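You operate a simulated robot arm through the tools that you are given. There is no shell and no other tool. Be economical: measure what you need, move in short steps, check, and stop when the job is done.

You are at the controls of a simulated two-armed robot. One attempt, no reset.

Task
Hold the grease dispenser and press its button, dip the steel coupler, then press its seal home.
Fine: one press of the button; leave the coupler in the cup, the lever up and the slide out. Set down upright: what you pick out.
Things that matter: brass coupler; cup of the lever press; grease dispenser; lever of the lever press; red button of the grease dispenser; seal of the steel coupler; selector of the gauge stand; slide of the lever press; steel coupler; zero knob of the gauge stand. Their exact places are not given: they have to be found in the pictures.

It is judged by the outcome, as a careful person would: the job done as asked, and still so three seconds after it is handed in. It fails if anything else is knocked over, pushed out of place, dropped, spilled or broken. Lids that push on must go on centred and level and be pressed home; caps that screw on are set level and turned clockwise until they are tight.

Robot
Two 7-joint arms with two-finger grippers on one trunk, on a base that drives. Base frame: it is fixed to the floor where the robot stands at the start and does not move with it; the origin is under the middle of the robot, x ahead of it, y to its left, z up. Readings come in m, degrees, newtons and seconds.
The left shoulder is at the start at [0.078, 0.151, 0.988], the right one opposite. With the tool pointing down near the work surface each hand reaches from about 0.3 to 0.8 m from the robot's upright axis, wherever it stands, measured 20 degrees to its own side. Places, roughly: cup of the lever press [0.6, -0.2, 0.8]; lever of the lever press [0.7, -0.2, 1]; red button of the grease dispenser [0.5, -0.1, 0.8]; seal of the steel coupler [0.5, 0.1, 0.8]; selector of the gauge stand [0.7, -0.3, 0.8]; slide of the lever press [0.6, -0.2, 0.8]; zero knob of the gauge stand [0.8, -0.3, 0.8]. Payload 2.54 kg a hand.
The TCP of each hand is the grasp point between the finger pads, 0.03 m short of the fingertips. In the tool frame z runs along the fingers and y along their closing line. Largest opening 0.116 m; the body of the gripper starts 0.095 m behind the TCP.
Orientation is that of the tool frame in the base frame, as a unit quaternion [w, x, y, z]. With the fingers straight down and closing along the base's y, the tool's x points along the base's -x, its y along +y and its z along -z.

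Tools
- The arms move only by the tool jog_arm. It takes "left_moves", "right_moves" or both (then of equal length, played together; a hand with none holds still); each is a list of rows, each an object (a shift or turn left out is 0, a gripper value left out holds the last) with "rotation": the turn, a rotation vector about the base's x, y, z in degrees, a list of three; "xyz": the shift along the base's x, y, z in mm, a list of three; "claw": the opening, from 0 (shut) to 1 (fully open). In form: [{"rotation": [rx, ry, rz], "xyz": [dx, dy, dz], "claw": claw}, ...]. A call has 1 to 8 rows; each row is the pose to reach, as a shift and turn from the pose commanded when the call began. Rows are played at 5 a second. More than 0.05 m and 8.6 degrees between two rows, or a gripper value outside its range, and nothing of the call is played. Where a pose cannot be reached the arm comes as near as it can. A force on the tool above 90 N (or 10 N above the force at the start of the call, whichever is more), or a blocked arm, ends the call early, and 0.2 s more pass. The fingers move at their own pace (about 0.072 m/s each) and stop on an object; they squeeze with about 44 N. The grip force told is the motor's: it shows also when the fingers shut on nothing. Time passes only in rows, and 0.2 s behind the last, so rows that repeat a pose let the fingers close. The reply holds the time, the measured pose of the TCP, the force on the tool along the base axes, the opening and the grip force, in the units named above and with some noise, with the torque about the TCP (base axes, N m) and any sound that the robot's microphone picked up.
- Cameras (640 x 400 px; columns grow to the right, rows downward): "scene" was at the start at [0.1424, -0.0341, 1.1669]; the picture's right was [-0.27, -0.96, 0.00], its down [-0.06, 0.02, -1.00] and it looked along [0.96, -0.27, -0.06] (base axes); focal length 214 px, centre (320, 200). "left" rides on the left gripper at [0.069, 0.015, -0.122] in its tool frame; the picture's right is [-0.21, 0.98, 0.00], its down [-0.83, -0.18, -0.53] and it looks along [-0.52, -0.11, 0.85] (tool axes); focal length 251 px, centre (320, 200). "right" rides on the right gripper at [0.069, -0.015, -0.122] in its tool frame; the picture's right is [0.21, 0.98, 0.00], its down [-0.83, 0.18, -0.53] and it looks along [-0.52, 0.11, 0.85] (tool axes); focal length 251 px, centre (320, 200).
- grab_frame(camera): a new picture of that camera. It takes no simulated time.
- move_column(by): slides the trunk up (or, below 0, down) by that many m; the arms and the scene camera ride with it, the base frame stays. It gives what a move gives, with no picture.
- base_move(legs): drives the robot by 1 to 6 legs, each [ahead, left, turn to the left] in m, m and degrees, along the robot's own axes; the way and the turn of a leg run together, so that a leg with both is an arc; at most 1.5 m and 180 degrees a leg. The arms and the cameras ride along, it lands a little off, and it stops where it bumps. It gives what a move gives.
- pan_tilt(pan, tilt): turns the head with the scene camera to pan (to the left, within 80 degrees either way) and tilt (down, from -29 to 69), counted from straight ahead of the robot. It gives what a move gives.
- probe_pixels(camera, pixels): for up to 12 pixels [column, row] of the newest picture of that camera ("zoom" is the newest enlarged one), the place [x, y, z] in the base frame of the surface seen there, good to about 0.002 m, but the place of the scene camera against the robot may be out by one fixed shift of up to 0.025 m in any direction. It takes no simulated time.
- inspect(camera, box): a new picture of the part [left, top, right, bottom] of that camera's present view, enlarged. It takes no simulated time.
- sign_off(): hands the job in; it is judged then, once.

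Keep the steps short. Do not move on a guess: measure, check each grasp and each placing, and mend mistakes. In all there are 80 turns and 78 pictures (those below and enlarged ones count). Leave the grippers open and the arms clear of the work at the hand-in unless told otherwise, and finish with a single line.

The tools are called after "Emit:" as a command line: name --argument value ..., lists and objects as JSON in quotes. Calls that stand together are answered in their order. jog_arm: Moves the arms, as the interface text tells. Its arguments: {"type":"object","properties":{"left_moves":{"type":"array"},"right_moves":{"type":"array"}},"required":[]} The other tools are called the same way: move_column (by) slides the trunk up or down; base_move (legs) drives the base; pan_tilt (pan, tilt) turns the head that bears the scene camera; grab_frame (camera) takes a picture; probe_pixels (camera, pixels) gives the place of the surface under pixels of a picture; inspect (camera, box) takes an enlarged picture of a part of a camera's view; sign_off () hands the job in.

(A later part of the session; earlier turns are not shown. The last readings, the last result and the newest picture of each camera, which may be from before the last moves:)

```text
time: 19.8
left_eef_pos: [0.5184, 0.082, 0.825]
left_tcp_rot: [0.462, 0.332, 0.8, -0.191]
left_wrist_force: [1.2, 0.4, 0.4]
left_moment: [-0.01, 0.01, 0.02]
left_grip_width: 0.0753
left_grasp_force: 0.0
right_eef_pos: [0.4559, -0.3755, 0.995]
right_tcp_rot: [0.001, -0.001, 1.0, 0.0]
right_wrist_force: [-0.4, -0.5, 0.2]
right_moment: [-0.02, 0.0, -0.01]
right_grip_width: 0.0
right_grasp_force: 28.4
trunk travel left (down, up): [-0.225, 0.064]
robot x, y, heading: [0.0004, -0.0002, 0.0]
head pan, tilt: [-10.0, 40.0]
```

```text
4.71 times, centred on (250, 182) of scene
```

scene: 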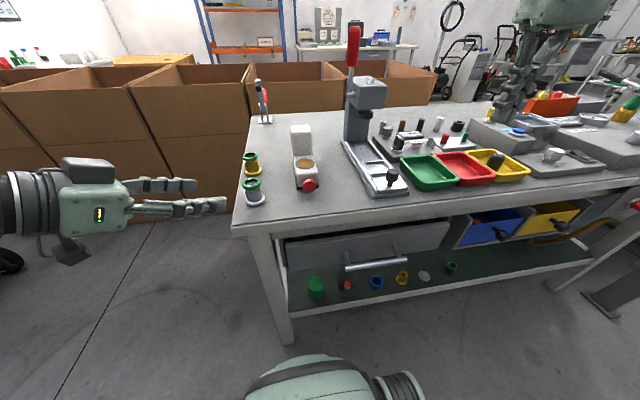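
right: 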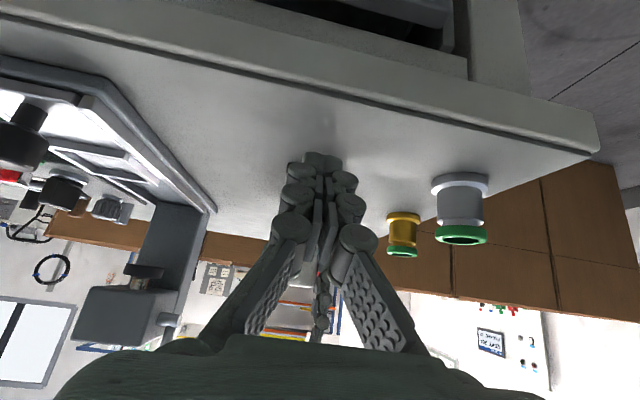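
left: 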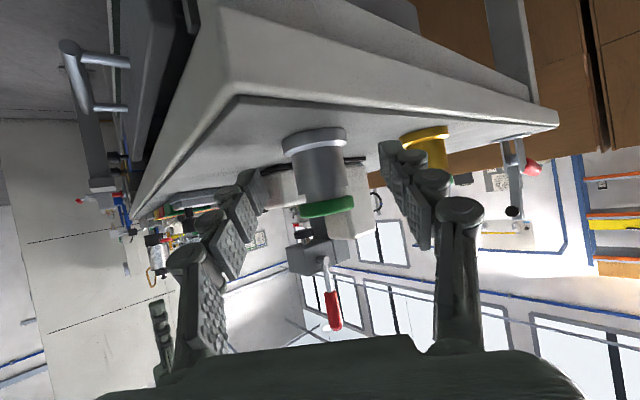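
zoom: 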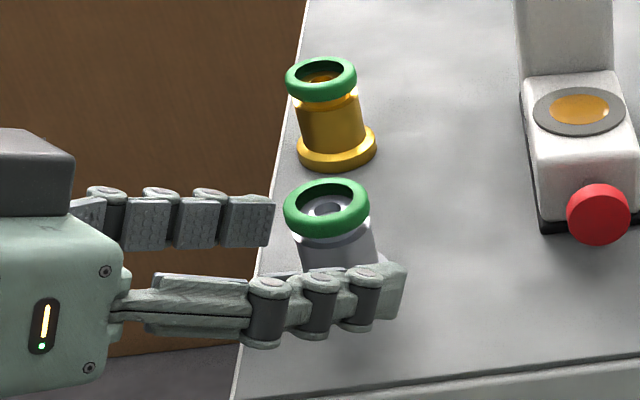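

Fingers straddle the body below the seal. Closing slowly.

Emit:
jog_arm --left_moves '[{"claw": 0.45}, {"claw": 0.3}, {"claw": 0.2}, {"claw": 0.2}, {"claw": 0}, {"claw": 0}]'

Emit:
inspect --camera "left" --box '[220, 90, 440, 260]'

Emit:
inspect --camera "scene" --box '[200, 140, 300, 225]'

```text
time: 21.2
left_eef_pos: [0.5181, 0.0825, 0.8257]
left_tcp_rot: [0.462, 0.332, 0.8, -0.191]
left_wrist_force: [-0.6, -2.2, 0.5]
left_moment: [-0.15, 0.09, -0.06]
left_grip_width: 0.0318
left_grasp_force: 43.7
right_eef_pos: [0.4571, -0.3753, 0.9953]
right_tcp_rot: [0.0, 0.0, 1.0, -0.001]
right_wrist_force: [0.1, -0.8, 0.7]
right_moment: [0.0, 0.04, 0.03]
right_grip_width: 0.0
right_grasp_force: 28.6
trunk travel left (down, up): [-0.225, 0.064]
robot x, y, heading: [-0.0015, -0.0013, -0.2]
head pan, tilt: [-10.0, 40.0]
```

```text
2.35 times, centred on (330, 175) of left
```

zoom: 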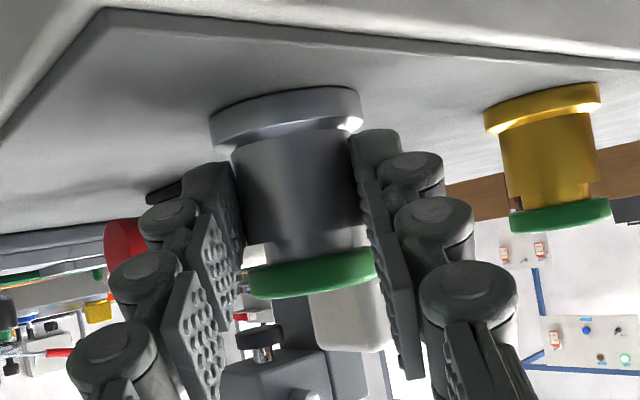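

```text
4.71 times, centred on (250, 182) of scene
```

zoom: 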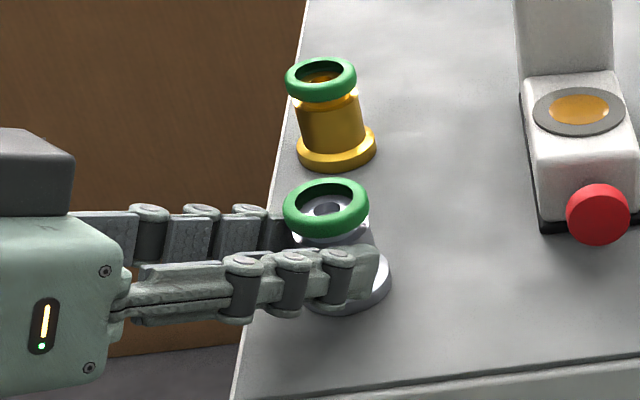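

Gripped on the body (0.0318 m). Lifting straight up.

Emit:
jog_arm --left_moves '[{"xyz": [0, 0, 10]}, {"xyz": [0, 0, 30]}, {"xyz": [0, 0, 70]}, {"xyz": [0, 0, 110]}, {"xyz": [0, 0, 110]}]'

Emit:
inspect --camera "left" --box '[220, 90, 440, 260]'

Emit:
inspect --camera "scene" --box '[200, 90, 300, 215]'

```text
time: 22.4
left_eef_pos: [0.515, 0.0815, 0.9331]
left_tcp_rot: [0.462, 0.33, 0.8, -0.191]
left_wrist_force: [-0.7, -0.2, -1.8]
left_moment: [0.02, 0.05, 0.01]
left_grip_width: 0.0317
left_grasp_force: 44.0
right_eef_pos: [0.4573, -0.3757, 0.995]
right_tcp_rot: [0.0, 0.0, 1.0, 0.0]
right_wrist_force: [-0.6, 0.1, 0.2]
right_moment: [0.0, 0.01, 0.0]
right_grip_width: 0.0
right_grasp_force: 28.5
trunk travel left (down, up): [-0.225, 0.064]
robot x, y, heading: [-0.0024, 0.0001, -0.2]
head pan, tilt: [-10.0, 40.0]
```

```text
2.35 times, centred on (330, 175) of left
```

zoom: 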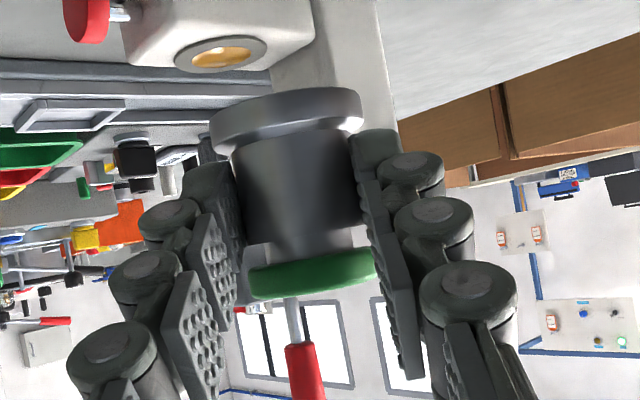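

```text
3.20 times, centred on (250, 152) of scene
```

zoom: 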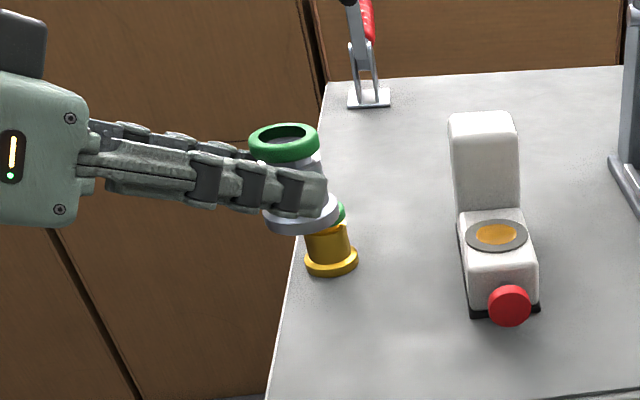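

Held without slip, seal still seated. I'll move over the grease at the same height.

Emit:
jog_arm --left_moves '[{"xyz": [20, -38, 0]}, {"xyz": [42, -76, 0]}, {"xyz": [65, -115, 0]}, {"xyz": [65, -120, 0]}, {"xyz": [65, -120, 0]}]'

Emit:
grab_frame --camera "left"

Emit:
inspect --camera "scene" --box '[240, 90, 360, 215]'

```text
time: 23.6
left_eef_pos: [0.5805, -0.0412, 0.9326]
left_tcp_rot: [0.462, 0.331, 0.8, -0.191]
left_wrist_force: [0.5, -0.6, -2.7]
left_moment: [0.05, 0.03, 0.0]
left_grip_width: 0.032
left_grasp_force: 43.5
right_eef_pos: [0.4558, -0.3754, 0.9962]
right_tcp_rot: [0.0, 0.0, 1.0, 0.0]
right_wrist_force: [-0.3, 0.1, -0.9]
right_moment: [0.0, -0.01, 0.0]
right_grip_width: 0.0
right_grasp_force: 28.8
trunk travel left (down, up): [-0.225, 0.064]
robot x, y, heading: [0.0003, -0.0008, -0.0]
head pan, tilt: [-10.0, 40.0]
```

```text
38 pictures are left
```

left: 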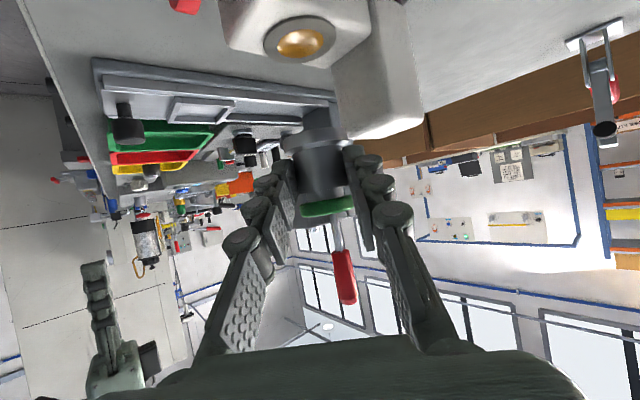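

```text
3.20 times, centred on (300, 152) of scene
```

zoom: 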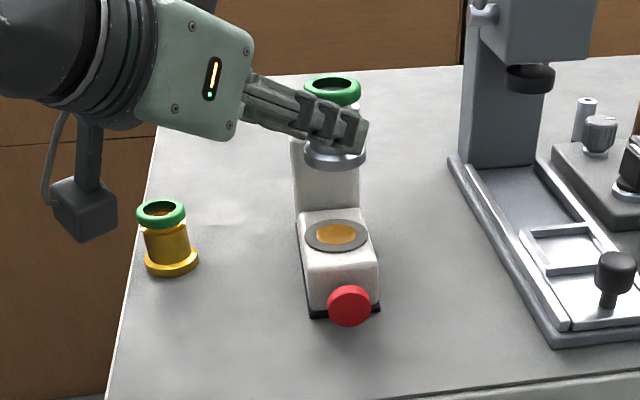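

Emit:
probe_pixels --camera "left" --pixels '[[316, 138], [292, 147], [335, 134], [316, 130], [323, 170], [304, 175], [340, 165], [300, 42], [282, 38], [318, 46], [300, 30], [300, 52]]'

```text
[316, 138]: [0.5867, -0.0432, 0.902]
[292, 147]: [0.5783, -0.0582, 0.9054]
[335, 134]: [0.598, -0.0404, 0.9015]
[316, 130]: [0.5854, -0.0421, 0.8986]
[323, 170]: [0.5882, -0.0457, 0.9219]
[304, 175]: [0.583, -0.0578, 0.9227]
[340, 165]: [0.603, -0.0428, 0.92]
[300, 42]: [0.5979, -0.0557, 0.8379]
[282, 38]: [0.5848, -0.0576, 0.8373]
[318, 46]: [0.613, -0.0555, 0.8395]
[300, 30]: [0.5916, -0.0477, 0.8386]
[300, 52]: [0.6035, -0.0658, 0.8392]
```

Coupler axis is over the dab within about 1–2 mm and the base is at z≈0.897. I'll lower it toward the dab (0.8375).

Emit:
jog_arm --left_moves '[{"xyz": [1, 1, -25]}, {"xyz": [1, 1, -48]}, {"xyz": [1, 1, -54]}, {"xyz": [1, 1, -57]}, {"xyz": [1, 1, -57]}]'

Emit:
inspect --camera "scene" --box '[260, 120, 350, 200]'

```text
time: 24.8
left_eef_pos: [0.5836, -0.0381, 0.8774]
left_tcp_rot: [0.463, 0.33, 0.8, -0.192]
left_wrist_force: [0.4, 0.4, -2.1]
left_moment: [0.05, 0.06, -0.01]
left_grip_width: 0.0319
left_grasp_force: 43.8
right_eef_pos: [0.4562, -0.3767, 0.9949]
right_tcp_rot: [0.0, -0.001, 1.0, 0.0]
right_wrist_force: [-0.7, -0.1, -0.8]
right_moment: [0.0, 0.0, 0.0]
right_grip_width: 0.0
right_grasp_force: 28.5
trunk travel left (down, up): [-0.225, 0.064]
robot x, y, heading: [-0.0011, -0.0029, 0.1]
head pan, tilt: [-10.0, 40.0]
```

```text
5.00 times, centred on (305, 160) of scene
```

zoom: 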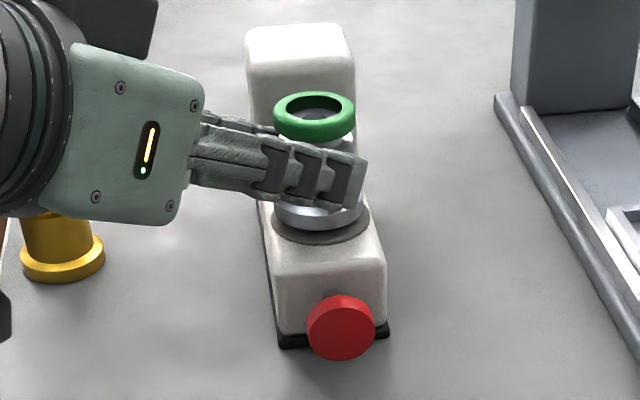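

Just above the disc with no contact force yet (only the 2 N weight). Lowering by millimetres until touch.

Emit:
jog_arm --left_moves '[{"xyz": [0, 0, -2]}, {"xyz": [0, 0, -4]}, {"xyz": [0, 0, -4]}]'

```text
time: 25.6
left_eef_pos: [0.5828, -0.0379, 0.874]
left_tcp_rot: [0.463, 0.331, 0.8, -0.191]
left_wrist_force: [0.5, 0.2, 0.8]
left_moment: [-0.04, 0.0, 0.02]
left_grip_width: 0.032
left_grasp_force: 44.2
right_eef_pos: [0.4559, -0.3763, 0.9967]
right_tcp_rot: [0.0, 0.0, 1.0, 0.0]
right_wrist_force: [-0.7, 0.4, 0.5]
right_moment: [0.0, -0.05, -0.02]
right_grip_width: 0.0001
right_grasp_force: 28.8
trunk travel left (down, up): [-0.225, 0.064]
robot x, y, heading: [-0.0032, -0.0016, -0.0]
head pan, tilt: [-10.0, 40.0]
```

Touching (force changed by about 3 N). One more mm to seat it, then lift straight up.

Emit:
jog_arm --left_moves '[{"xyz": [0, 0, -1.5]}, {"xyz": [0, 0, -1.5]}, {"xyz": [0, 0, -1.5]}]'

Emit:
jog_arm --left_moves '[{"xyz": [0, 0, 10]}, {"xyz": [0, 0, 35]}, {"xyz": [0, 0, 62]}, {"xyz": [0, 0, 62]}]'

Emit:
grab_frame --camera "left"

Emit:
inspect --camera "scene" --box '[260, 90, 360, 200]'

```text
time: 26.4
left_eef_pos: [0.5826, -0.0375, 0.8735]
left_tcp_rot: [0.463, 0.331, 0.799, -0.191]
left_wrist_force: [2.8, -2.0, 6.2]
left_moment: [-0.29, -0.08, 0.11]
left_grip_width: 0.0321
left_grasp_force: 43.8
right_eef_pos: [0.4551, -0.3765, 0.996]
right_tcp_rot: [0.0, 0.0, 1.0, 0.0]
right_wrist_force: [0.0, 0.4, -0.3]
right_moment: [0.01, 0.01, 0.05]
right_grip_width: 0.0001
right_grasp_force: 28.7
trunk travel left (down, up): [-0.225, 0.064]
robot x, y, heading: [-0.0024, 0.0007, -0.0]
head pan, tilt: [-10.0, 40.0]
```

```text
time: 27.4
left_eef_pos: [0.5828, -0.0356, 0.932]
left_tcp_rot: [0.463, 0.33, 0.8, -0.19]
left_wrist_force: [0.7, -0.6, -2.0]
left_moment: [0.03, 0.02, 0.0]
left_grip_width: 0.0321
left_grasp_force: 43.9
right_eef_pos: [0.4559, -0.3757, 0.996]
right_tcp_rot: [0.0, 0.0, 1.0, 0.0]
right_wrist_force: [-0.5, -0.1, -1.0]
right_moment: [0.02, 0.03, 0.0]
right_grip_width: 0.0
right_grasp_force: 28.9
trunk travel left (down, up): [-0.225, 0.064]
robot x, y, heading: [0.0029, 0.0023, -0.1]
head pan, tilt: [-10.0, 40.0]
```

```text
35 pictures are left
```

left: 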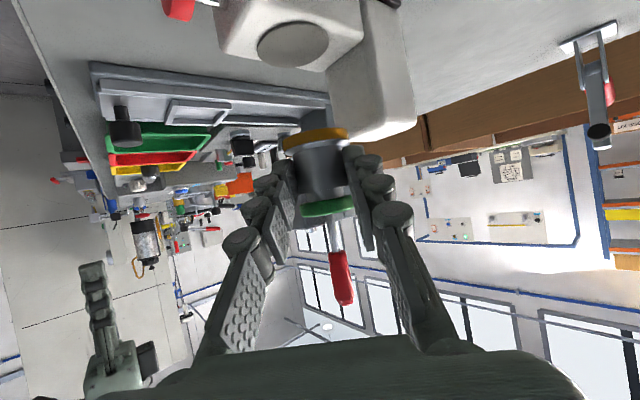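

```text
3.64 times, centred on (310, 145) of scene
```

zoom: 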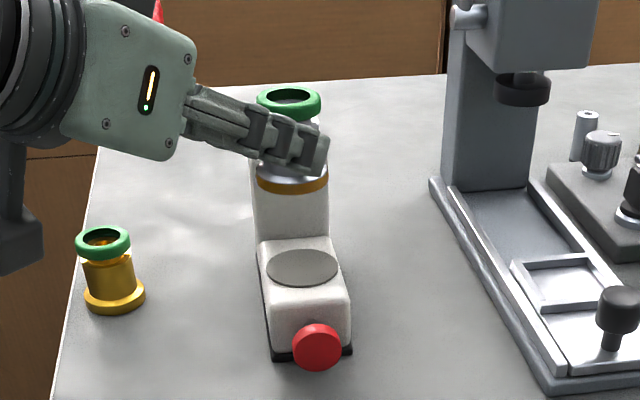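

The dip worked: the flange carries an orange film and the disc is clean. I'll move over the cup at height while the right hand moves a bit farther out.

Emit:
jog_arm --left_moves '[{"xyz": [-3, -40, 0]}, {"xyz": [-6, -85, 0]}, {"xyz": [-10, -130, 0]}, {"xyz": [-14, -170, 0]}, {"xyz": [-14, -184, 0]}, {"xyz": [-14, -184, 0]}]' --right_moves '[{"xyz": [0, -30, 0]}, {"xyz": [0, -60, 0]}, {"xyz": [0, -60, 0]}, {"xyz": [0, -60, 0]}, {"xyz": [0, -60, 0]}, {"xyz": [0, -60, 0]}]'

Emit:
grab_frame --camera "left"

Emit:
inspect --camera "scene" --box '[320, 80, 440, 215]'

```text
time: 28.8
left_eef_pos: [0.568, -0.2194, 0.9318]
left_tcp_rot: [0.462, 0.332, 0.8, -0.191]
left_wrist_force: [0.6, 0.1, -2.7]
left_moment: [0.05, 0.05, 0.0]
left_grip_width: 0.032
left_grasp_force: 44.4
right_eef_pos: [0.4558, -0.4363, 0.9985]
right_tcp_rot: [0.0, 0.001, 1.0, 0.0]
right_wrist_force: [0.2, 0.9, -0.2]
right_moment: [-0.01, 0.01, 0.01]
right_grip_width: 0.0001
right_grasp_force: 28.9
trunk travel left (down, up): [-0.225, 0.064]
robot x, y, heading: [-0.0004, -0.0021, 0.0]
head pan, tilt: [-10.0, 40.0]
```

```text
33 pictures are left
```

left: 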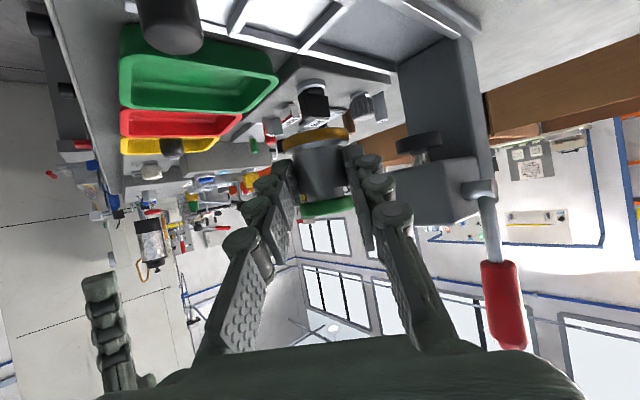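

```text
2.96 times, centred on (380, 148) of scene
```

zoom: 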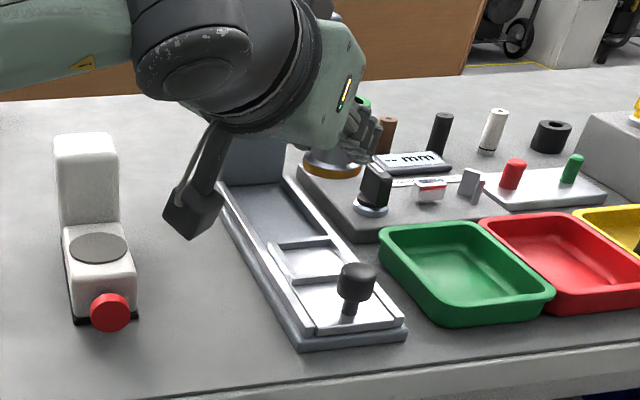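

Emit:
inspect --camera "left" --box '[180, 0, 420, 150]'

Emit:
probe_pixels --camera "left" --pixels '[[318, 139], [322, 170], [306, 175], [340, 166], [316, 134], [270, 10], [315, 43], [357, 8]]'

```text
2.67 times, centred on (300, 75) of left
```

zoom: 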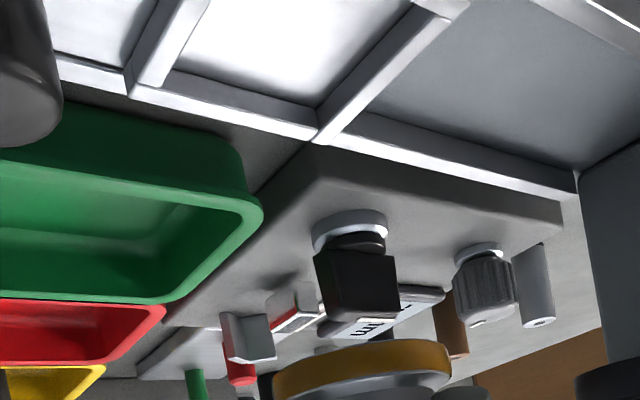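

```text
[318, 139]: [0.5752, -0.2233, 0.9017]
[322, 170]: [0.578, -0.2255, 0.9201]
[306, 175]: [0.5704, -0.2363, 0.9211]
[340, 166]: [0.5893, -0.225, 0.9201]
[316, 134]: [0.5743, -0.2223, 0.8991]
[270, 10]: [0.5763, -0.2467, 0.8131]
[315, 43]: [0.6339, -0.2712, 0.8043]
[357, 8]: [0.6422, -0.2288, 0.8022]
```

Emit:
probe_pixels --camera "zoom" --pixels '[[362, 45], [345, 62], [190, 45], [205, 20], [240, 85], [290, 97], [372, 62], [140, 45], [230, 105], [290, 125], [310, 132], [400, 5]]'

```text
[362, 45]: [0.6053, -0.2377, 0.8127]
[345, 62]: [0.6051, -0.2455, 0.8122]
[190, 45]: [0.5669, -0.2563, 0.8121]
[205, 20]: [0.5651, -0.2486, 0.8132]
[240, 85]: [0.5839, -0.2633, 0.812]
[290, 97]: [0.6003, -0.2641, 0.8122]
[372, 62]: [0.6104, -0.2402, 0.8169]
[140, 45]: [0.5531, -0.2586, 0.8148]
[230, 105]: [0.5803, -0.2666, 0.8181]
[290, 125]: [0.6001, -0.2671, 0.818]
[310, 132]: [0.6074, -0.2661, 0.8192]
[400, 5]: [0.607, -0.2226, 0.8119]
```

Emit:
inspect --camera "scene" --box '[350, 150, 420, 200]'

```text
8.00 times, centred on (385, 175) of scene
```

zoom: 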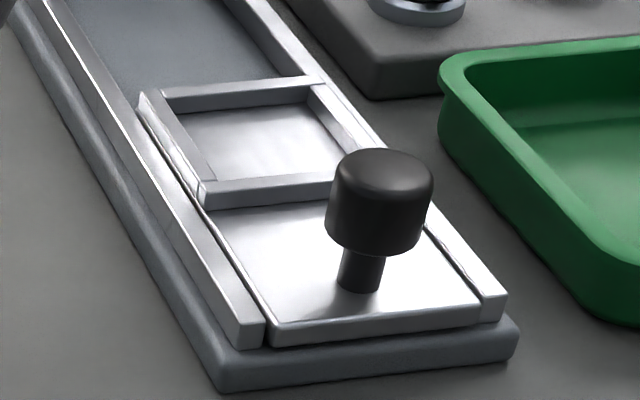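

Emit:
probe_pixels --camera "zoom" --pixels '[[178, 140], [207, 150], [330, 130], [348, 125], [280, 185], [240, 97], [280, 174], [250, 112], [382, 160], [160, 200], [400, 190], [360, 262]]'

```text
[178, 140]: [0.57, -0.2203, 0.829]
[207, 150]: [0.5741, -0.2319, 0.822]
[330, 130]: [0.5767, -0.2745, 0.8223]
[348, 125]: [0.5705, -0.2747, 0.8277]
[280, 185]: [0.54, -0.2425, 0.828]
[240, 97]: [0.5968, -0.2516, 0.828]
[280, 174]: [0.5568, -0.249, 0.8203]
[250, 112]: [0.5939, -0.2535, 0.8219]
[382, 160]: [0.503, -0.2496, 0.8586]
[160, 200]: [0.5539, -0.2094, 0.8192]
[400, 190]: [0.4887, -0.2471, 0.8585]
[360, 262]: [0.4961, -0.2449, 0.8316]
```

The cup is about 48 mm inside, centred near (0.585,−0.239), floor 0.8125; the coupler axis reads (0.588,−0.237). I'll shift (−3,−2) and lower to about 5 mm above the floor.

Emit:
jog_arm --left_moves '[{"xyz": [-3, -2, -5]}, {"xyz": [-3, -2, -40]}, {"xyz": [-3, -2, -68]}, {"xyz": [-3, -2, -74]}, {"xyz": [-3, -2, -74]}]'

Emit:
inspect --camera "scene" --box '[330, 120, 420, 200]'

Emit:
inspect --camera "left" --box '[220, 60, 440, 230]'

```text
time: 30.0
left_eef_pos: [0.5654, -0.2213, 0.8588]
left_tcp_rot: [0.462, 0.331, 0.8, -0.191]
left_wrist_force: [-0.3, 1.2, -2.0]
left_moment: [0.03, 0.03, 0.01]
left_grip_width: 0.0317
left_grasp_force: 43.6
right_eef_pos: [0.4548, -0.4359, 0.9978]
right_tcp_rot: [0.0, -0.001, 1.0, 0.0]
right_wrist_force: [-0.5, 0.0, 0.2]
right_moment: [0.0, 0.02, 0.0]
right_grip_width: 0.0002
right_grasp_force: 28.7
trunk travel left (down, up): [-0.225, 0.064]
robot x, y, heading: [0.0036, 0.0027, 0.2]
head pan, tilt: [-10.0, 40.0]
```

```text
5.00 times, centred on (375, 160) of scene
```

zoom: 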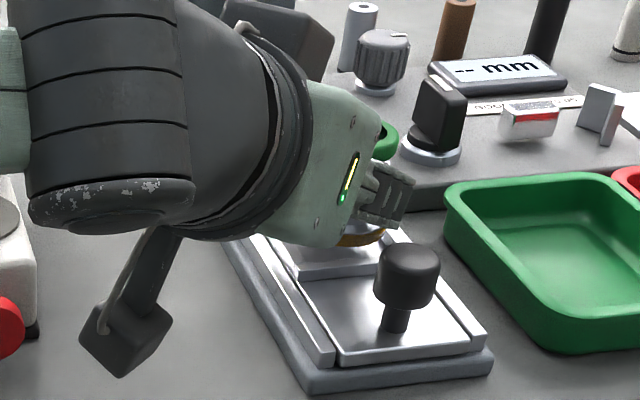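

```text
2.35 times, centred on (330, 145) of left
```

zoom: 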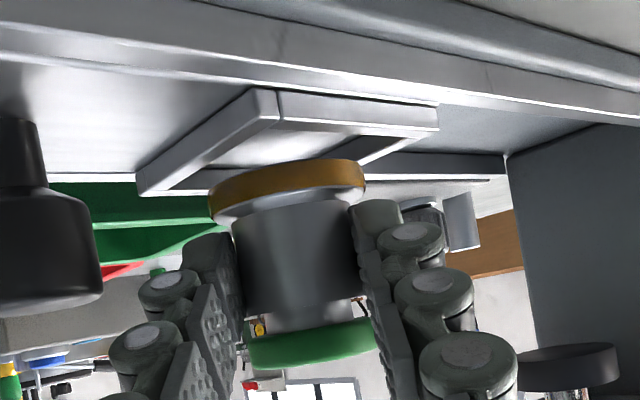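

Emit:
probe_pixels --camera "zoom" --pixels '[[265, 100], [150, 188], [430, 122], [275, 125], [290, 185], [285, 172], [285, 195], [305, 250], [222, 165], [385, 135]]'

```text
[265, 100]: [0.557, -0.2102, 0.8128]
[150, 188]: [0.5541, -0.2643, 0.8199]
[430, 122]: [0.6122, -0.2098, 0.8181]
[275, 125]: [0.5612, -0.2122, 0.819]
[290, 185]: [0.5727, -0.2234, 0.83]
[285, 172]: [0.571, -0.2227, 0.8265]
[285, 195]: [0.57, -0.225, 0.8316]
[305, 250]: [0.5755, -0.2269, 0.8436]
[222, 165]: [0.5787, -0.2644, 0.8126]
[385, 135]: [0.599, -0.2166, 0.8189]
```

Flange centre (0.585,−0.237) against cup centre (0.5845,−0.238): well aligned. Lowering the last ~11 mm.

Emit:
jog_arm --left_moves '[{"xyz": [0, 0, -5]}, {"xyz": [0, 0, -9]}, {"xyz": [0, 0, -11]}, {"xyz": [0, 0, -11]}]'

```text
time: 31.0
left_eef_pos: [0.5663, -0.2215, 0.849]
left_tcp_rot: [0.462, 0.332, 0.8, -0.192]
left_wrist_force: [0.3, 0.0, -2.6]
left_moment: [0.06, 0.06, 0.0]
left_grip_width: 0.0319
left_grasp_force: 44.1
right_eef_pos: [0.4557, -0.436, 0.9986]
right_tcp_rot: [0.0, 0.0, 1.0, 0.0]
right_wrist_force: [0.2, -0.3, 0.7]
right_moment: [0.02, 0.04, -0.02]
right_grip_width: 0.0
right_grasp_force: 28.9
trunk travel left (down, up): [-0.225, 0.064]
robot x, y, heading: [-0.001, -0.0003, -0.2]
head pan, tilt: [-10.0, 40.0]
```

Emit:
jog_arm --left_moves '[{"xyz": [0, 0, -1]}, {"xyz": [0, 0, -2]}, {"xyz": [0, 0, -2]}]'

Emit:
inspect --camera "left" --box '[220, 60, 440, 230]'

```text
time: 31.8
left_eef_pos: [0.5659, -0.2229, 0.8478]
left_tcp_rot: [0.462, 0.331, 0.8, -0.191]
left_wrist_force: [1.3, 1.5, 1.8]
left_moment: [-0.07, 0.04, 0.02]
left_grip_width: 0.032
left_grasp_force: 43.7
right_eef_pos: [0.4547, -0.4362, 0.9978]
right_tcp_rot: [0.0, 0.0, 1.0, 0.001]
right_wrist_force: [0.4, 0.5, 0.5]
right_moment: [0.01, 0.0, 0.0]
right_grip_width: 0.0
right_grasp_force: 28.1
trunk travel left (down, up): [-0.225, 0.064]
robot x, y, heading: [0.0009, 0.0004, -0.0]
head pan, tilt: [-10.0, 40.0]
```

```text
2.35 times, centred on (330, 145) of left
```

zoom: 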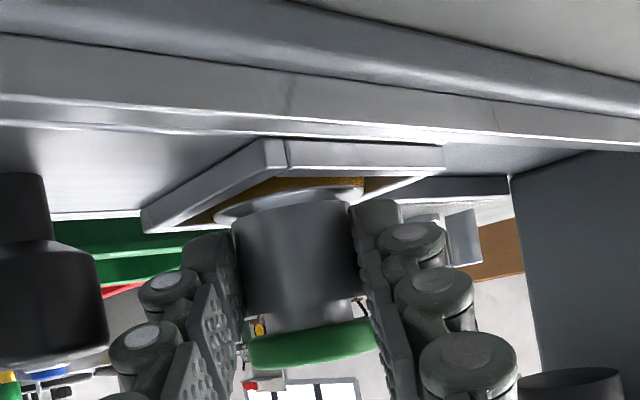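

The flange sits inside the cup walls with contact felt. Opening gently (partly, to stay off the knob), then backing off along the fingers.

Emit:
jog_arm --left_moves '[{"claw": 0.35}, {"claw": 0.42}, {"claw": 0.42}, {"claw": 0.42, "xyz": [-6, 6, 5]}, {"xyz": [-18, 18, 15]}, {"xyz": [-40, 40, 33]}, {"xyz": [-62, 62, 60]}, {"xyz": [-62, 62, 60]}]'

Emit:
grab_frame --camera "left"

Emit:
inspect --camera "scene" --box '[320, 100, 430, 205]'

```text
time: 33.6
left_eef_pos: [0.505, -0.1595, 0.9076]
left_tcp_rot: [0.462, 0.331, 0.8, -0.192]
left_wrist_force: [-0.4, 0.5, 0.3]
left_moment: [-0.06, -0.01, 0.01]
left_grip_width: 0.0486
left_grasp_force: 0.0
right_eef_pos: [0.4542, -0.4344, 0.9985]
right_tcp_rot: [0.0, 0.001, 1.0, 0.001]
right_wrist_force: [1.0, 0.4, -0.2]
right_moment: [0.02, 0.02, 0.01]
right_grip_width: 0.0
right_grasp_force: 28.9
trunk travel left (down, up): [-0.225, 0.064]
robot x, y, heading: [-0.0008, -0.001, -0.1]
head pan, tilt: [-10.0, 40.0]
```

```text
26 pictures are left
```

left: 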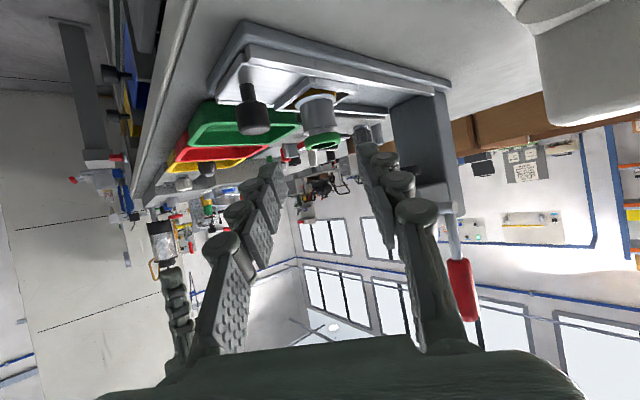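

```text
3.81 times, centred on (375, 152) of scene
```

zoom: 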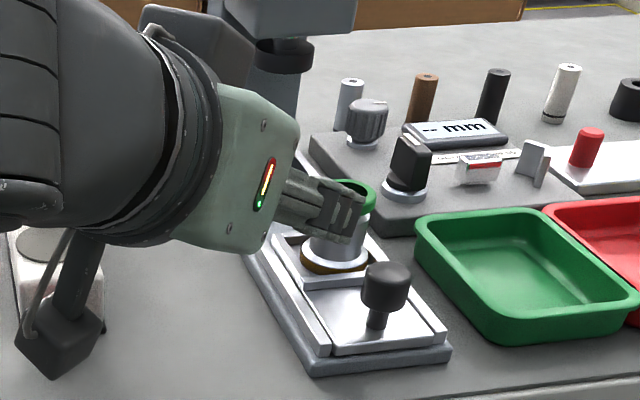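

The coupler stands in the cup, seal on top. I'll raise the left hand and take it away to the left.

Emit:
jog_arm --left_moves '[{"xyz": [-5, 5, 45]}, {"xyz": [-10, 10, 90]}, {"xyz": [-20, 45, 120]}, {"xyz": [-30, 90, 130]}, {"xyz": [-30, 135, 140]}, {"xyz": [-30, 180, 150]}, {"xyz": [-30, 225, 150]}, {"xyz": [-30, 265, 150]}]'

Emit:
inspect --camera "scene" --box '[330, 20, 430, 205]'

Emit:
grab_frame --camera "right"

```text
time: 35.4
left_eef_pos: [0.4744, 0.104, 1.0555]
left_tcp_rot: [0.462, 0.332, 0.8, -0.191]
left_wrist_force: [0.2, -0.3, -0.1]
left_moment: [0.02, 0.05, 0.01]
left_grip_width: 0.0486
left_grasp_force: 0.1
right_eef_pos: [0.4547, -0.4355, 0.9982]
right_tcp_rot: [0.0, 0.0, 1.0, 0.0]
right_wrist_force: [0.5, -0.5, -0.2]
right_moment: [0.04, 0.01, 0.0]
right_grip_width: 0.0
right_grasp_force: 29.0
trunk travel left (down, up): [-0.225, 0.064]
robot x, y, heading: [-0.0029, 0.003, -0.1]
head pan, tilt: [-10.0, 40.0]
```

```text
2.16 times, centred on (380, 112) of scene
```

zoom: 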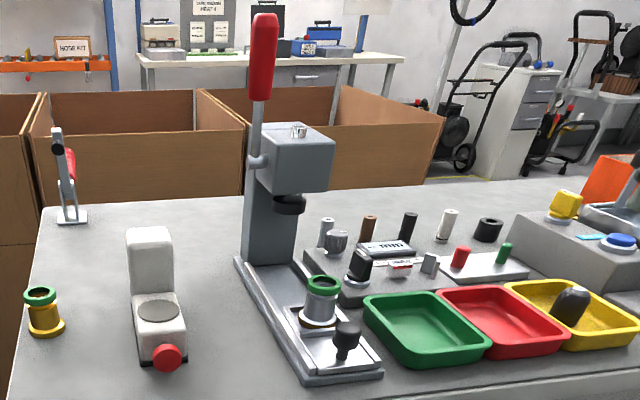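

```text
23 pictures are left
```

right: 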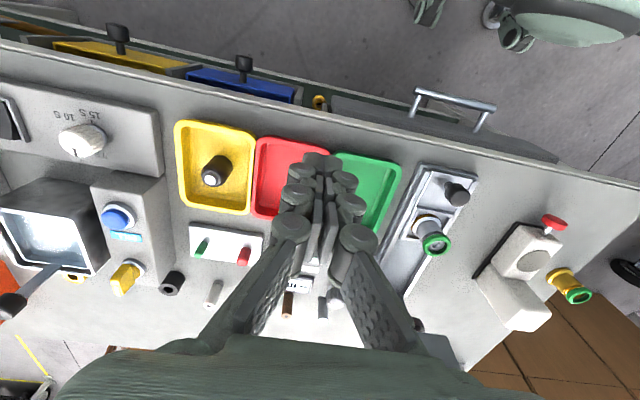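

Emit:
probe_pixels --camera "right" --pixels '[[458, 194], [448, 193], [469, 195], [435, 244], [422, 244], [447, 244], [435, 233], [435, 255]]'

Emit:
probe_pixels --camera "zoom" --pixels '[[290, 207], [276, 205], [303, 205], [262, 160], [264, 60], [265, 20], [262, 95], [257, 120], [295, 190], [322, 288], [347, 330], [300, 130]]'

```text
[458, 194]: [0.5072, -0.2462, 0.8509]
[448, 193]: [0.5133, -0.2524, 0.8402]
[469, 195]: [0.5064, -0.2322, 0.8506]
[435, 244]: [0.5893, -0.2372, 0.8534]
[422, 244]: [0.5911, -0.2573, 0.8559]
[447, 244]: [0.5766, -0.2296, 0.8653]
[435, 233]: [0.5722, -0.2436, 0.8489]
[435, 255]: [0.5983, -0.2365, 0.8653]
```

```text
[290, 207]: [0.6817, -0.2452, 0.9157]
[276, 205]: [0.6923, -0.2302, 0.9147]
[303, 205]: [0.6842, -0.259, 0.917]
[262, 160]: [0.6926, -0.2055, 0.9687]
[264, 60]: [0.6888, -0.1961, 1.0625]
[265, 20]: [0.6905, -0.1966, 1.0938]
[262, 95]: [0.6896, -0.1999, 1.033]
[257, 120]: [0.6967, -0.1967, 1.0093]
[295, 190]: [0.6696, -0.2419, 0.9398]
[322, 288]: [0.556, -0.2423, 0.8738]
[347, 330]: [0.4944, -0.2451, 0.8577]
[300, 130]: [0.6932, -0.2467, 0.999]
```

The ram is at about x≈0.71, so the slide must travel about 13 cm. I'll use the right hand, tilted 40° forward, to grip the slide knob at (0.511,−0.239, top 0.851). First to a pre-grasp.

Emit:
jog_arm --right_moves '[{"xyz": [0, 40, 0], "rotation": [0, -8, 0]}, {"xyz": [0, 80, 0], "rotation": [0, -16, 0]}, {"xyz": [5, 120, 0], "rotation": [0, -24, 0]}, {"xyz": [10, 160, -10], "rotation": [0, -32, 0], "claw": 0.45}, {"xyz": [18, 196, -30], "rotation": [0, -40, 0], "claw": 0.45}, {"xyz": [18, 196, -70], "rotation": [0, -40, 0], "claw": 0.45}, {"xyz": [18, 196, -104], "rotation": [0, -40, 0], "claw": 0.45}, {"xyz": [18, 196, -104], "rotation": [0, -40, 0], "claw": 0.45}]'

Emit:
grab_frame --camera "right"

```text
time: 37.2
left_eef_pos: [0.4742, 0.1041, 1.0547]
left_tcp_rot: [0.462, 0.332, 0.8, -0.191]
left_wrist_force: [-0.1, -0.5, -0.1]
left_moment: [0.02, 0.03, 0.04]
left_grip_width: 0.0489
left_grasp_force: 0.0
right_eef_pos: [0.4741, -0.2408, 0.8897]
right_tcp_rot: [0.342, -0.001, 0.94, 0.0]
right_wrist_force: [-0.2, 0.5, -0.3]
right_moment: [0.01, 0.0, -0.01]
right_grip_width: 0.0522
right_grasp_force: 0.1
trunk travel left (down, up): [-0.225, 0.064]
robot x, y, heading: [-0.0048, 0.0024, 0.2]
head pan, tilt: [-10.0, 40.0]
```

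```text
22 pictures are left
```

right: 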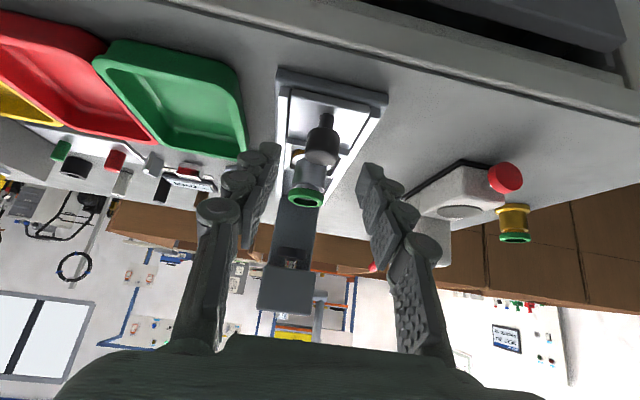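

Emit:
probe_pixels --camera "right" --pixels '[[322, 145], [306, 148], [338, 147], [326, 122], [322, 160], [305, 198], [305, 205]]'

```text
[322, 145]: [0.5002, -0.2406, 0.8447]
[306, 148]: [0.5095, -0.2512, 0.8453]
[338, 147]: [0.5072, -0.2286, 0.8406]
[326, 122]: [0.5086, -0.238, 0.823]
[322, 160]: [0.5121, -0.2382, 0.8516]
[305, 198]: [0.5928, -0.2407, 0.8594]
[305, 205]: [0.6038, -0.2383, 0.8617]
```

Knob centre (0.512,−0.240), between the fingers. Advance and close on it.

Emit:
jog_arm --right_moves '[{"xyz": [17, 1, -20]}, {"xyz": [34, 1, -41]}, {"xyz": [34, 1, -41]}, {"xyz": [34, 1, -41], "claw": 0}, {"xyz": [34, 1, -41], "claw": 0}, {"xyz": [34, 1, -41], "claw": 0}]'

Emit:
grab_frame --camera "right"

```text
time: 38.6
left_eef_pos: [0.476, 0.1059, 1.0548]
left_tcp_rot: [0.463, 0.331, 0.8, -0.193]
left_wrist_force: [-0.1, 0.6, -0.2]
left_moment: [0.0, 0.01, 0.02]
left_grip_width: 0.0485
left_grasp_force: 0.0
right_eef_pos: [0.5056, -0.2401, 0.8518]
right_tcp_rot: [0.342, -0.001, 0.94, 0.002]
right_wrist_force: [2.9, 18.8, -5.1]
right_moment: [0.55, -0.41, 0.19]
right_grip_width: 0.0246
right_grasp_force: 44.9
trunk travel left (down, up): [-0.225, 0.064]
robot x, y, heading: [-0.004, -0.0057, 0.1]
head pan, tilt: [-10.0, 40.0]
```

```text
21 pictures are left
```

right: 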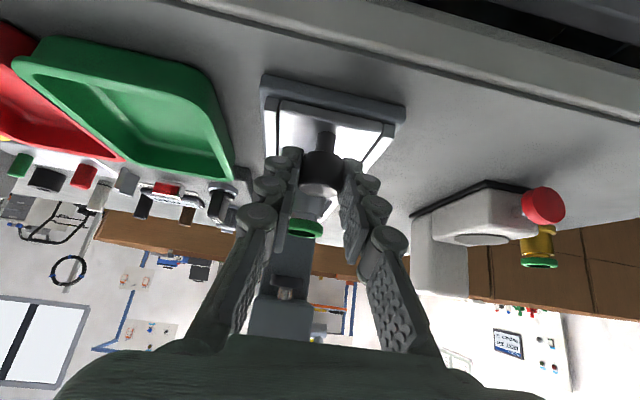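

Gripped (0.0246 m), but an 18.8 N side force says the knob is a bit more to +y; I'll relax that by 2 mm and start sliding in at a slow pace.

Emit:
jog_arm --right_moves '[{"xyz": [0, 2, 0]}, {"xyz": [0, 2, 0]}, {"xyz": [4, 2, 0]}, {"xyz": [10, 2, 0]}, {"xyz": [16, 2, 0]}, {"xyz": [22, 2, 0]}, {"xyz": [28, 2, 0]}, {"xyz": [28, 2, 0]}]'

```text
time: 40.4
left_eef_pos: [0.4754, 0.1027, 1.0547]
left_tcp_rot: [0.461, 0.332, 0.801, -0.192]
left_wrist_force: [0.2, 0.6, 0.4]
left_moment: [-0.04, 0.01, -0.02]
left_grip_width: 0.0487
left_grasp_force: 0.0
right_eef_pos: [0.5368, -0.2395, 0.851]
right_tcp_rot: [0.339, 0.0, 0.941, 0.0]
right_wrist_force: [0.1, 5.3, -21.7]
right_moment: [0.09, 0.0, 0.05]
right_grip_width: 0.0245
right_grasp_force: 44.4
trunk travel left (down, up): [-0.225, 0.064]
robot x, y, heading: [-0.0037, -0.0001, 0.0]
head pan, tilt: [-10.0, 40.0]
```

The slide moves freely. I'll ease z by −2 mm and continue.

Emit:
jog_arm --right_moves '[{"xyz": [6, 0.5, -2]}, {"xyz": [14, 0.5, -2]}, {"xyz": [22, 0.5, -2]}, {"xyz": [30, 0.5, -2]}, {"xyz": [38, 0.5, -2]}, {"xyz": [46, 0.5, -2]}, {"xyz": [54, 0.5, -2]}, {"xyz": [60, 0.5, -2]}]'

Emit:
inspect --camera "scene" --box '[320, 20, 430, 205]'

```text
time: 42.2
left_eef_pos: [0.4733, 0.1025, 1.0554]
left_tcp_rot: [0.462, 0.332, 0.8, -0.191]
left_wrist_force: [0.4, -0.8, -0.2]
left_moment: [-0.02, 0.04, -0.01]
left_grip_width: 0.0489
left_grasp_force: 0.0
right_eef_pos: [0.5965, -0.2389, 0.8517]
right_tcp_rot: [0.344, 0.0, 0.939, 0.0]
right_wrist_force: [-0.2, -15.5, 3.0]
right_moment: [-0.44, 0.36, -0.19]
right_grip_width: 0.0244
right_grasp_force: 44.8
trunk travel left (down, up): [-0.225, 0.064]
robot x, y, heading: [-0.0012, 0.0022, -0.1]
head pan, tilt: [-10.0, 40.0]
```

```text
2.16 times, centred on (375, 112) of scene
```

zoom: 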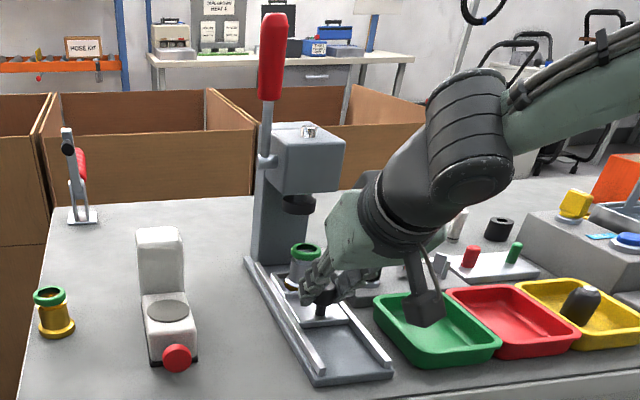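

Slide is 9 cm in and the coupler is nearing the ram. Continuing in small steps and watching for the stop.

Emit:
jog_arm --right_moves '[{"xyz": [7, -0.5, -1]}, {"xyz": [14, -1, -1]}, {"xyz": [21, -1, -1]}, {"xyz": [28, -1, -1]}, {"xyz": [34, -1, -1]}, {"xyz": [38, -1, -1]}, {"xyz": [38, -1, -1]}]'

Emit:
inspect --camera "scene" --box '[340, 90, 420, 190]'

```text
time: 43.8
left_eef_pos: [0.4731, 0.1025, 1.0554]
left_tcp_rot: [0.463, 0.332, 0.8, -0.192]
left_wrist_force: [0.4, 1.2, -0.7]
left_moment: [0.0, -0.02, 0.01]
left_grip_width: 0.0489
left_grasp_force: 0.2
right_eef_pos: [0.6335, -0.2397, 0.8505]
right_tcp_rot: [0.341, 0.001, 0.94, 0.0]
right_wrist_force: [4.2, -11.0, 6.0]
right_moment: [-0.25, -0.23, -0.1]
right_grip_width: 0.0247
right_grasp_force: 44.6
trunk travel left (down, up): [-0.225, 0.064]
robot x, y, heading: [0.0018, 0.0029, -0.2]
head pan, tilt: [-10.0, 40.0]
```

```text
4.00 times, centred on (380, 140) of scene
```

zoom: 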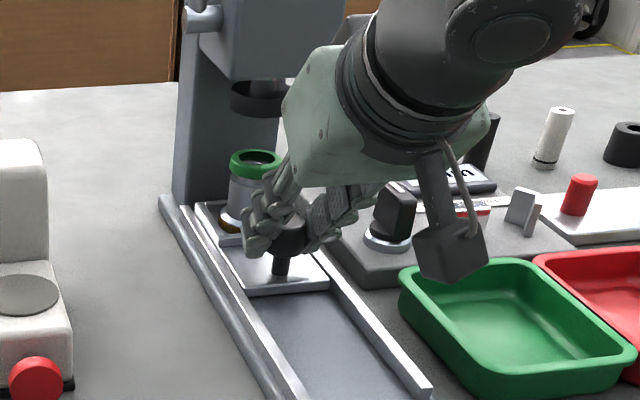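

Emit:
jog_arm --right_moves '[{"xyz": [3, 0, 0]}, {"xyz": [6, 0, 0]}, {"xyz": [9, 0, 0]}, {"xyz": [12, 0, 0]}, {"xyz": [12, 0, 0]}]'

```text
time: 45.0
left_eef_pos: [0.4719, 0.1041, 1.0572]
left_tcp_rot: [0.463, 0.331, 0.8, -0.19]
left_wrist_force: [0.7, 0.3, 0.4]
left_moment: [0.02, -0.02, 0.01]
left_grip_width: 0.0487
left_grasp_force: 0.0
right_eef_pos: [0.6437, -0.2383, 0.8494]
right_tcp_rot: [0.341, 0.001, 0.94, 0.0]
right_wrist_force: [-33.5, -6.0, 1.4]
right_moment: [-0.14, 0.65, -0.05]
right_grip_width: 0.0241
right_grasp_force: 45.1
trunk travel left (down, up): [-0.225, 0.064]
robot x, y, heading: [-0.0014, -0.0003, 0.0]
head pan, tilt: [-10.0, 40.0]
```

End stop reached (33 N). I'll relax, open, back off and look.

Emit:
jog_arm --right_moves '[{"xyz": [-2, 0, 0]}, {"xyz": [-2, 0, 0], "claw": 0.4}, {"xyz": [-2, 0, 0], "claw": 0.4}, {"xyz": [-15, 0, 16], "claw": 0.4}, {"xyz": [-40, 0, 46]}, {"xyz": [-75, 0, 76]}, {"xyz": [-115, 0, 100]}, {"xyz": [-115, 0, 100]}]'

Emit:
grab_frame --camera "right"

Emit:
inspect --camera "scene" --box '[320, 20, 430, 205]'

```text
time: 46.8
left_eef_pos: [0.4746, 0.1043, 1.0544]
left_tcp_rot: [0.462, 0.331, 0.8, -0.191]
left_wrist_force: [-0.3, 0.6, -0.3]
left_moment: [0.01, -0.02, 0.0]
left_grip_width: 0.0489
left_grasp_force: 0.0
right_eef_pos: [0.5287, -0.2385, 0.951]
right_tcp_rot: [0.342, 0.0, 0.94, 0.0]
right_wrist_force: [-0.2, -0.1, 0.3]
right_moment: [0.01, -0.01, 0.02]
right_grip_width: 0.0466
right_grasp_force: 0.0
trunk travel left (down, up): [-0.225, 0.064]
robot x, y, heading: [-0.0031, 0.0015, -0.2]
head pan, tilt: [-10.0, 40.0]
```

```text
18 pictures are left
```

right: 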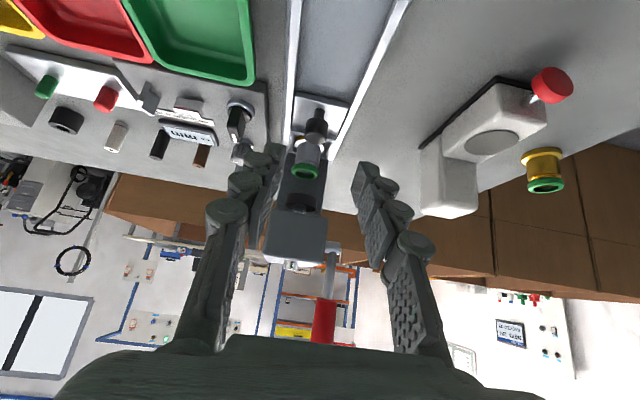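

```text
2.16 times, centred on (375, 112) of scene
```

zoom: 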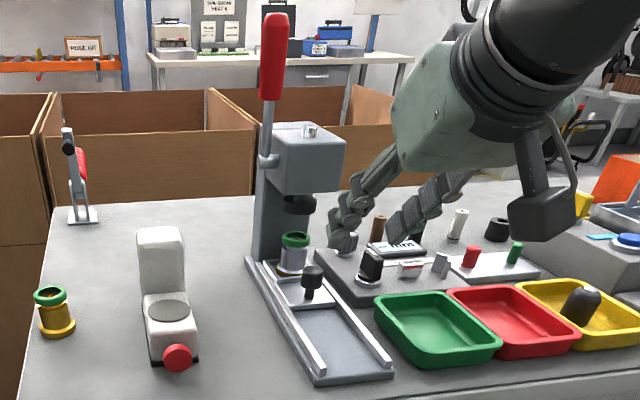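

Coupler stands under the ram with the slide in. Now I'll measure the lever with the right camera.

Emit:
probe_pixels --camera "right" --pixels '[[331, 250], [330, 270], [328, 300], [325, 320], [323, 338], [312, 320], [335, 320], [320, 242], [298, 262], [300, 200], [305, 170], [316, 112]]'

```text
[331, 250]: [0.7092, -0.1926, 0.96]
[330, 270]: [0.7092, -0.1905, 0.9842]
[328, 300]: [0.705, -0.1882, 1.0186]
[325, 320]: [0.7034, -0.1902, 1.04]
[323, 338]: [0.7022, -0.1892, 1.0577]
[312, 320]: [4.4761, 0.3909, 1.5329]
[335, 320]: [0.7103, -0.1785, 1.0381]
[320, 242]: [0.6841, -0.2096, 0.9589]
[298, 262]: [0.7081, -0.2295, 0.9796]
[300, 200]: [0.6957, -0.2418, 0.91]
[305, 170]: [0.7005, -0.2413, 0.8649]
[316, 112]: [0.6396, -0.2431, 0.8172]
```

Lever: pivot ≈(0.715,−0.189,0.957), handle upright at x≈0.713, z 1.01–1.10. I'll grip it with the fingers closing along y, so it can pivot in the grip as it swings. First to the pre-grasp.

Emit:
jog_arm --right_moves '[{"xyz": [-10, 10, 45]}, {"xyz": [-10, 25, 90]}, {"xyz": [0, 45, 130]}, {"xyz": [35, 50, 160]}, {"xyz": [75, 50, 170]}, {"xyz": [115, 50, 170]}, {"xyz": [145, 50, 167]}, {"xyz": [145, 50, 167]}]'

Emit:
grab_frame --camera "right"

```text
time: 48.6
left_eef_pos: [0.4739, 0.1035, 1.0551]
left_tcp_rot: [0.462, 0.331, 0.8, -0.191]
left_wrist_force: [0.3, 0.0, -0.6]
left_moment: [-0.01, 0.0, 0.01]
left_grip_width: 0.0484
left_grasp_force: 0.1
right_eef_pos: [0.6759, -0.1899, 1.1188]
right_tcp_rot: [0.342, 0.0, 0.94, 0.0]
right_wrist_force: [-0.7, -0.5, 0.6]
right_moment: [0.01, 0.0, 0.0]
right_grip_width: 0.0464
right_grasp_force: 0.1
trunk travel left (down, up): [-0.225, 0.064]
robot x, y, heading: [0.0036, 0.0003, 0.0]
head pan, tilt: [-10.0, 40.0]
```

```text
16 pictures are left
```

right: 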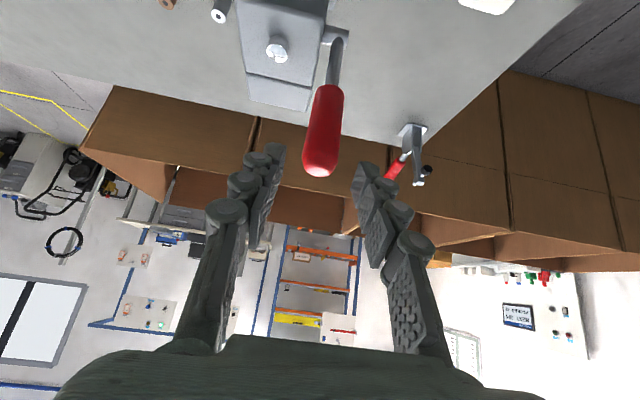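

Emit:
probe_pixels --camera "right" --pixels '[[318, 168], [324, 130], [308, 130], [340, 130], [328, 100], [333, 60], [337, 38]]'

```text
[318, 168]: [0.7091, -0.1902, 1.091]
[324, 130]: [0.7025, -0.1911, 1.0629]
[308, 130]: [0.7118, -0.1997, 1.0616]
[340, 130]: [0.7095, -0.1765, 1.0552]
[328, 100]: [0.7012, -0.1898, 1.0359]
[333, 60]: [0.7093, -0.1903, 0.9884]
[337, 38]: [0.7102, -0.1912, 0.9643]
```

Handle centre (0.713,−0.189), top 1.093. Advance around it and close.

Emit:
jog_arm --right_moves '[{"xyz": [16, 1, -26]}, {"xyz": [33, 1, -52]}, {"xyz": [33, 1, -52]}, {"xyz": [33, 1, -52], "claw": 0}, {"xyz": [33, 1, -52], "claw": 0}, {"xyz": [33, 1, -52], "claw": 0}]'

```text
time: 50.0
left_eef_pos: [0.4751, 0.1021, 1.0557]
left_tcp_rot: [0.463, 0.331, 0.8, -0.19]
left_wrist_force: [0.4, -0.4, -0.5]
left_moment: [-0.02, 0.0, -0.02]
left_grip_width: 0.0487
left_grasp_force: 0.0
right_eef_pos: [0.7063, -0.1891, 1.0633]
right_tcp_rot: [0.343, 0.003, 0.939, -0.001]
right_wrist_force: [-0.6, -13.6, 3.3]
right_moment: [-0.49, -0.02, -0.21]
right_grip_width: 0.0256
right_grasp_force: 45.0
trunk travel left (down, up): [-0.225, 0.064]
robot x, y, heading: [-0.0007, 0.0019, -0.3]
head pan, tilt: [-10.0, 40.0]
```

Gripped (0.0256 m). I'll swing the lever toward the robot along its arc (R≈0.104), first 20°.

Emit:
jog_arm --right_moves '[{"xyz": [-9, -1, -0.4]}, {"xyz": [-18, -1, -1.6]}, {"xyz": [-27, -1, -3.5]}, {"xyz": [-35.6, -1, -6.3]}, {"xyz": [-35.6, -1, -6.3]}]'

```text
time: 51.2
left_eef_pos: [0.4751, 0.1032, 1.054]
left_tcp_rot: [0.461, 0.332, 0.8, -0.192]
left_wrist_force: [-0.5, 0.0, 0.3]
left_moment: [-0.03, 0.02, -0.01]
left_grip_width: 0.0487
left_grasp_force: 0.1
right_eef_pos: [0.6728, -0.1896, 1.0555]
right_tcp_rot: [0.342, 0.0, 0.94, 0.0]
right_wrist_force: [18.2, -5.7, -1.4]
right_moment: [-0.2, -1.75, 0.0]
right_grip_width: 0.0259
right_grasp_force: 44.8
trunk travel left (down, up): [-0.225, 0.064]
robot x, y, heading: [-0.0012, -0.0029, 0.0]
head pan, tilt: [-10.0, 40.0]
```

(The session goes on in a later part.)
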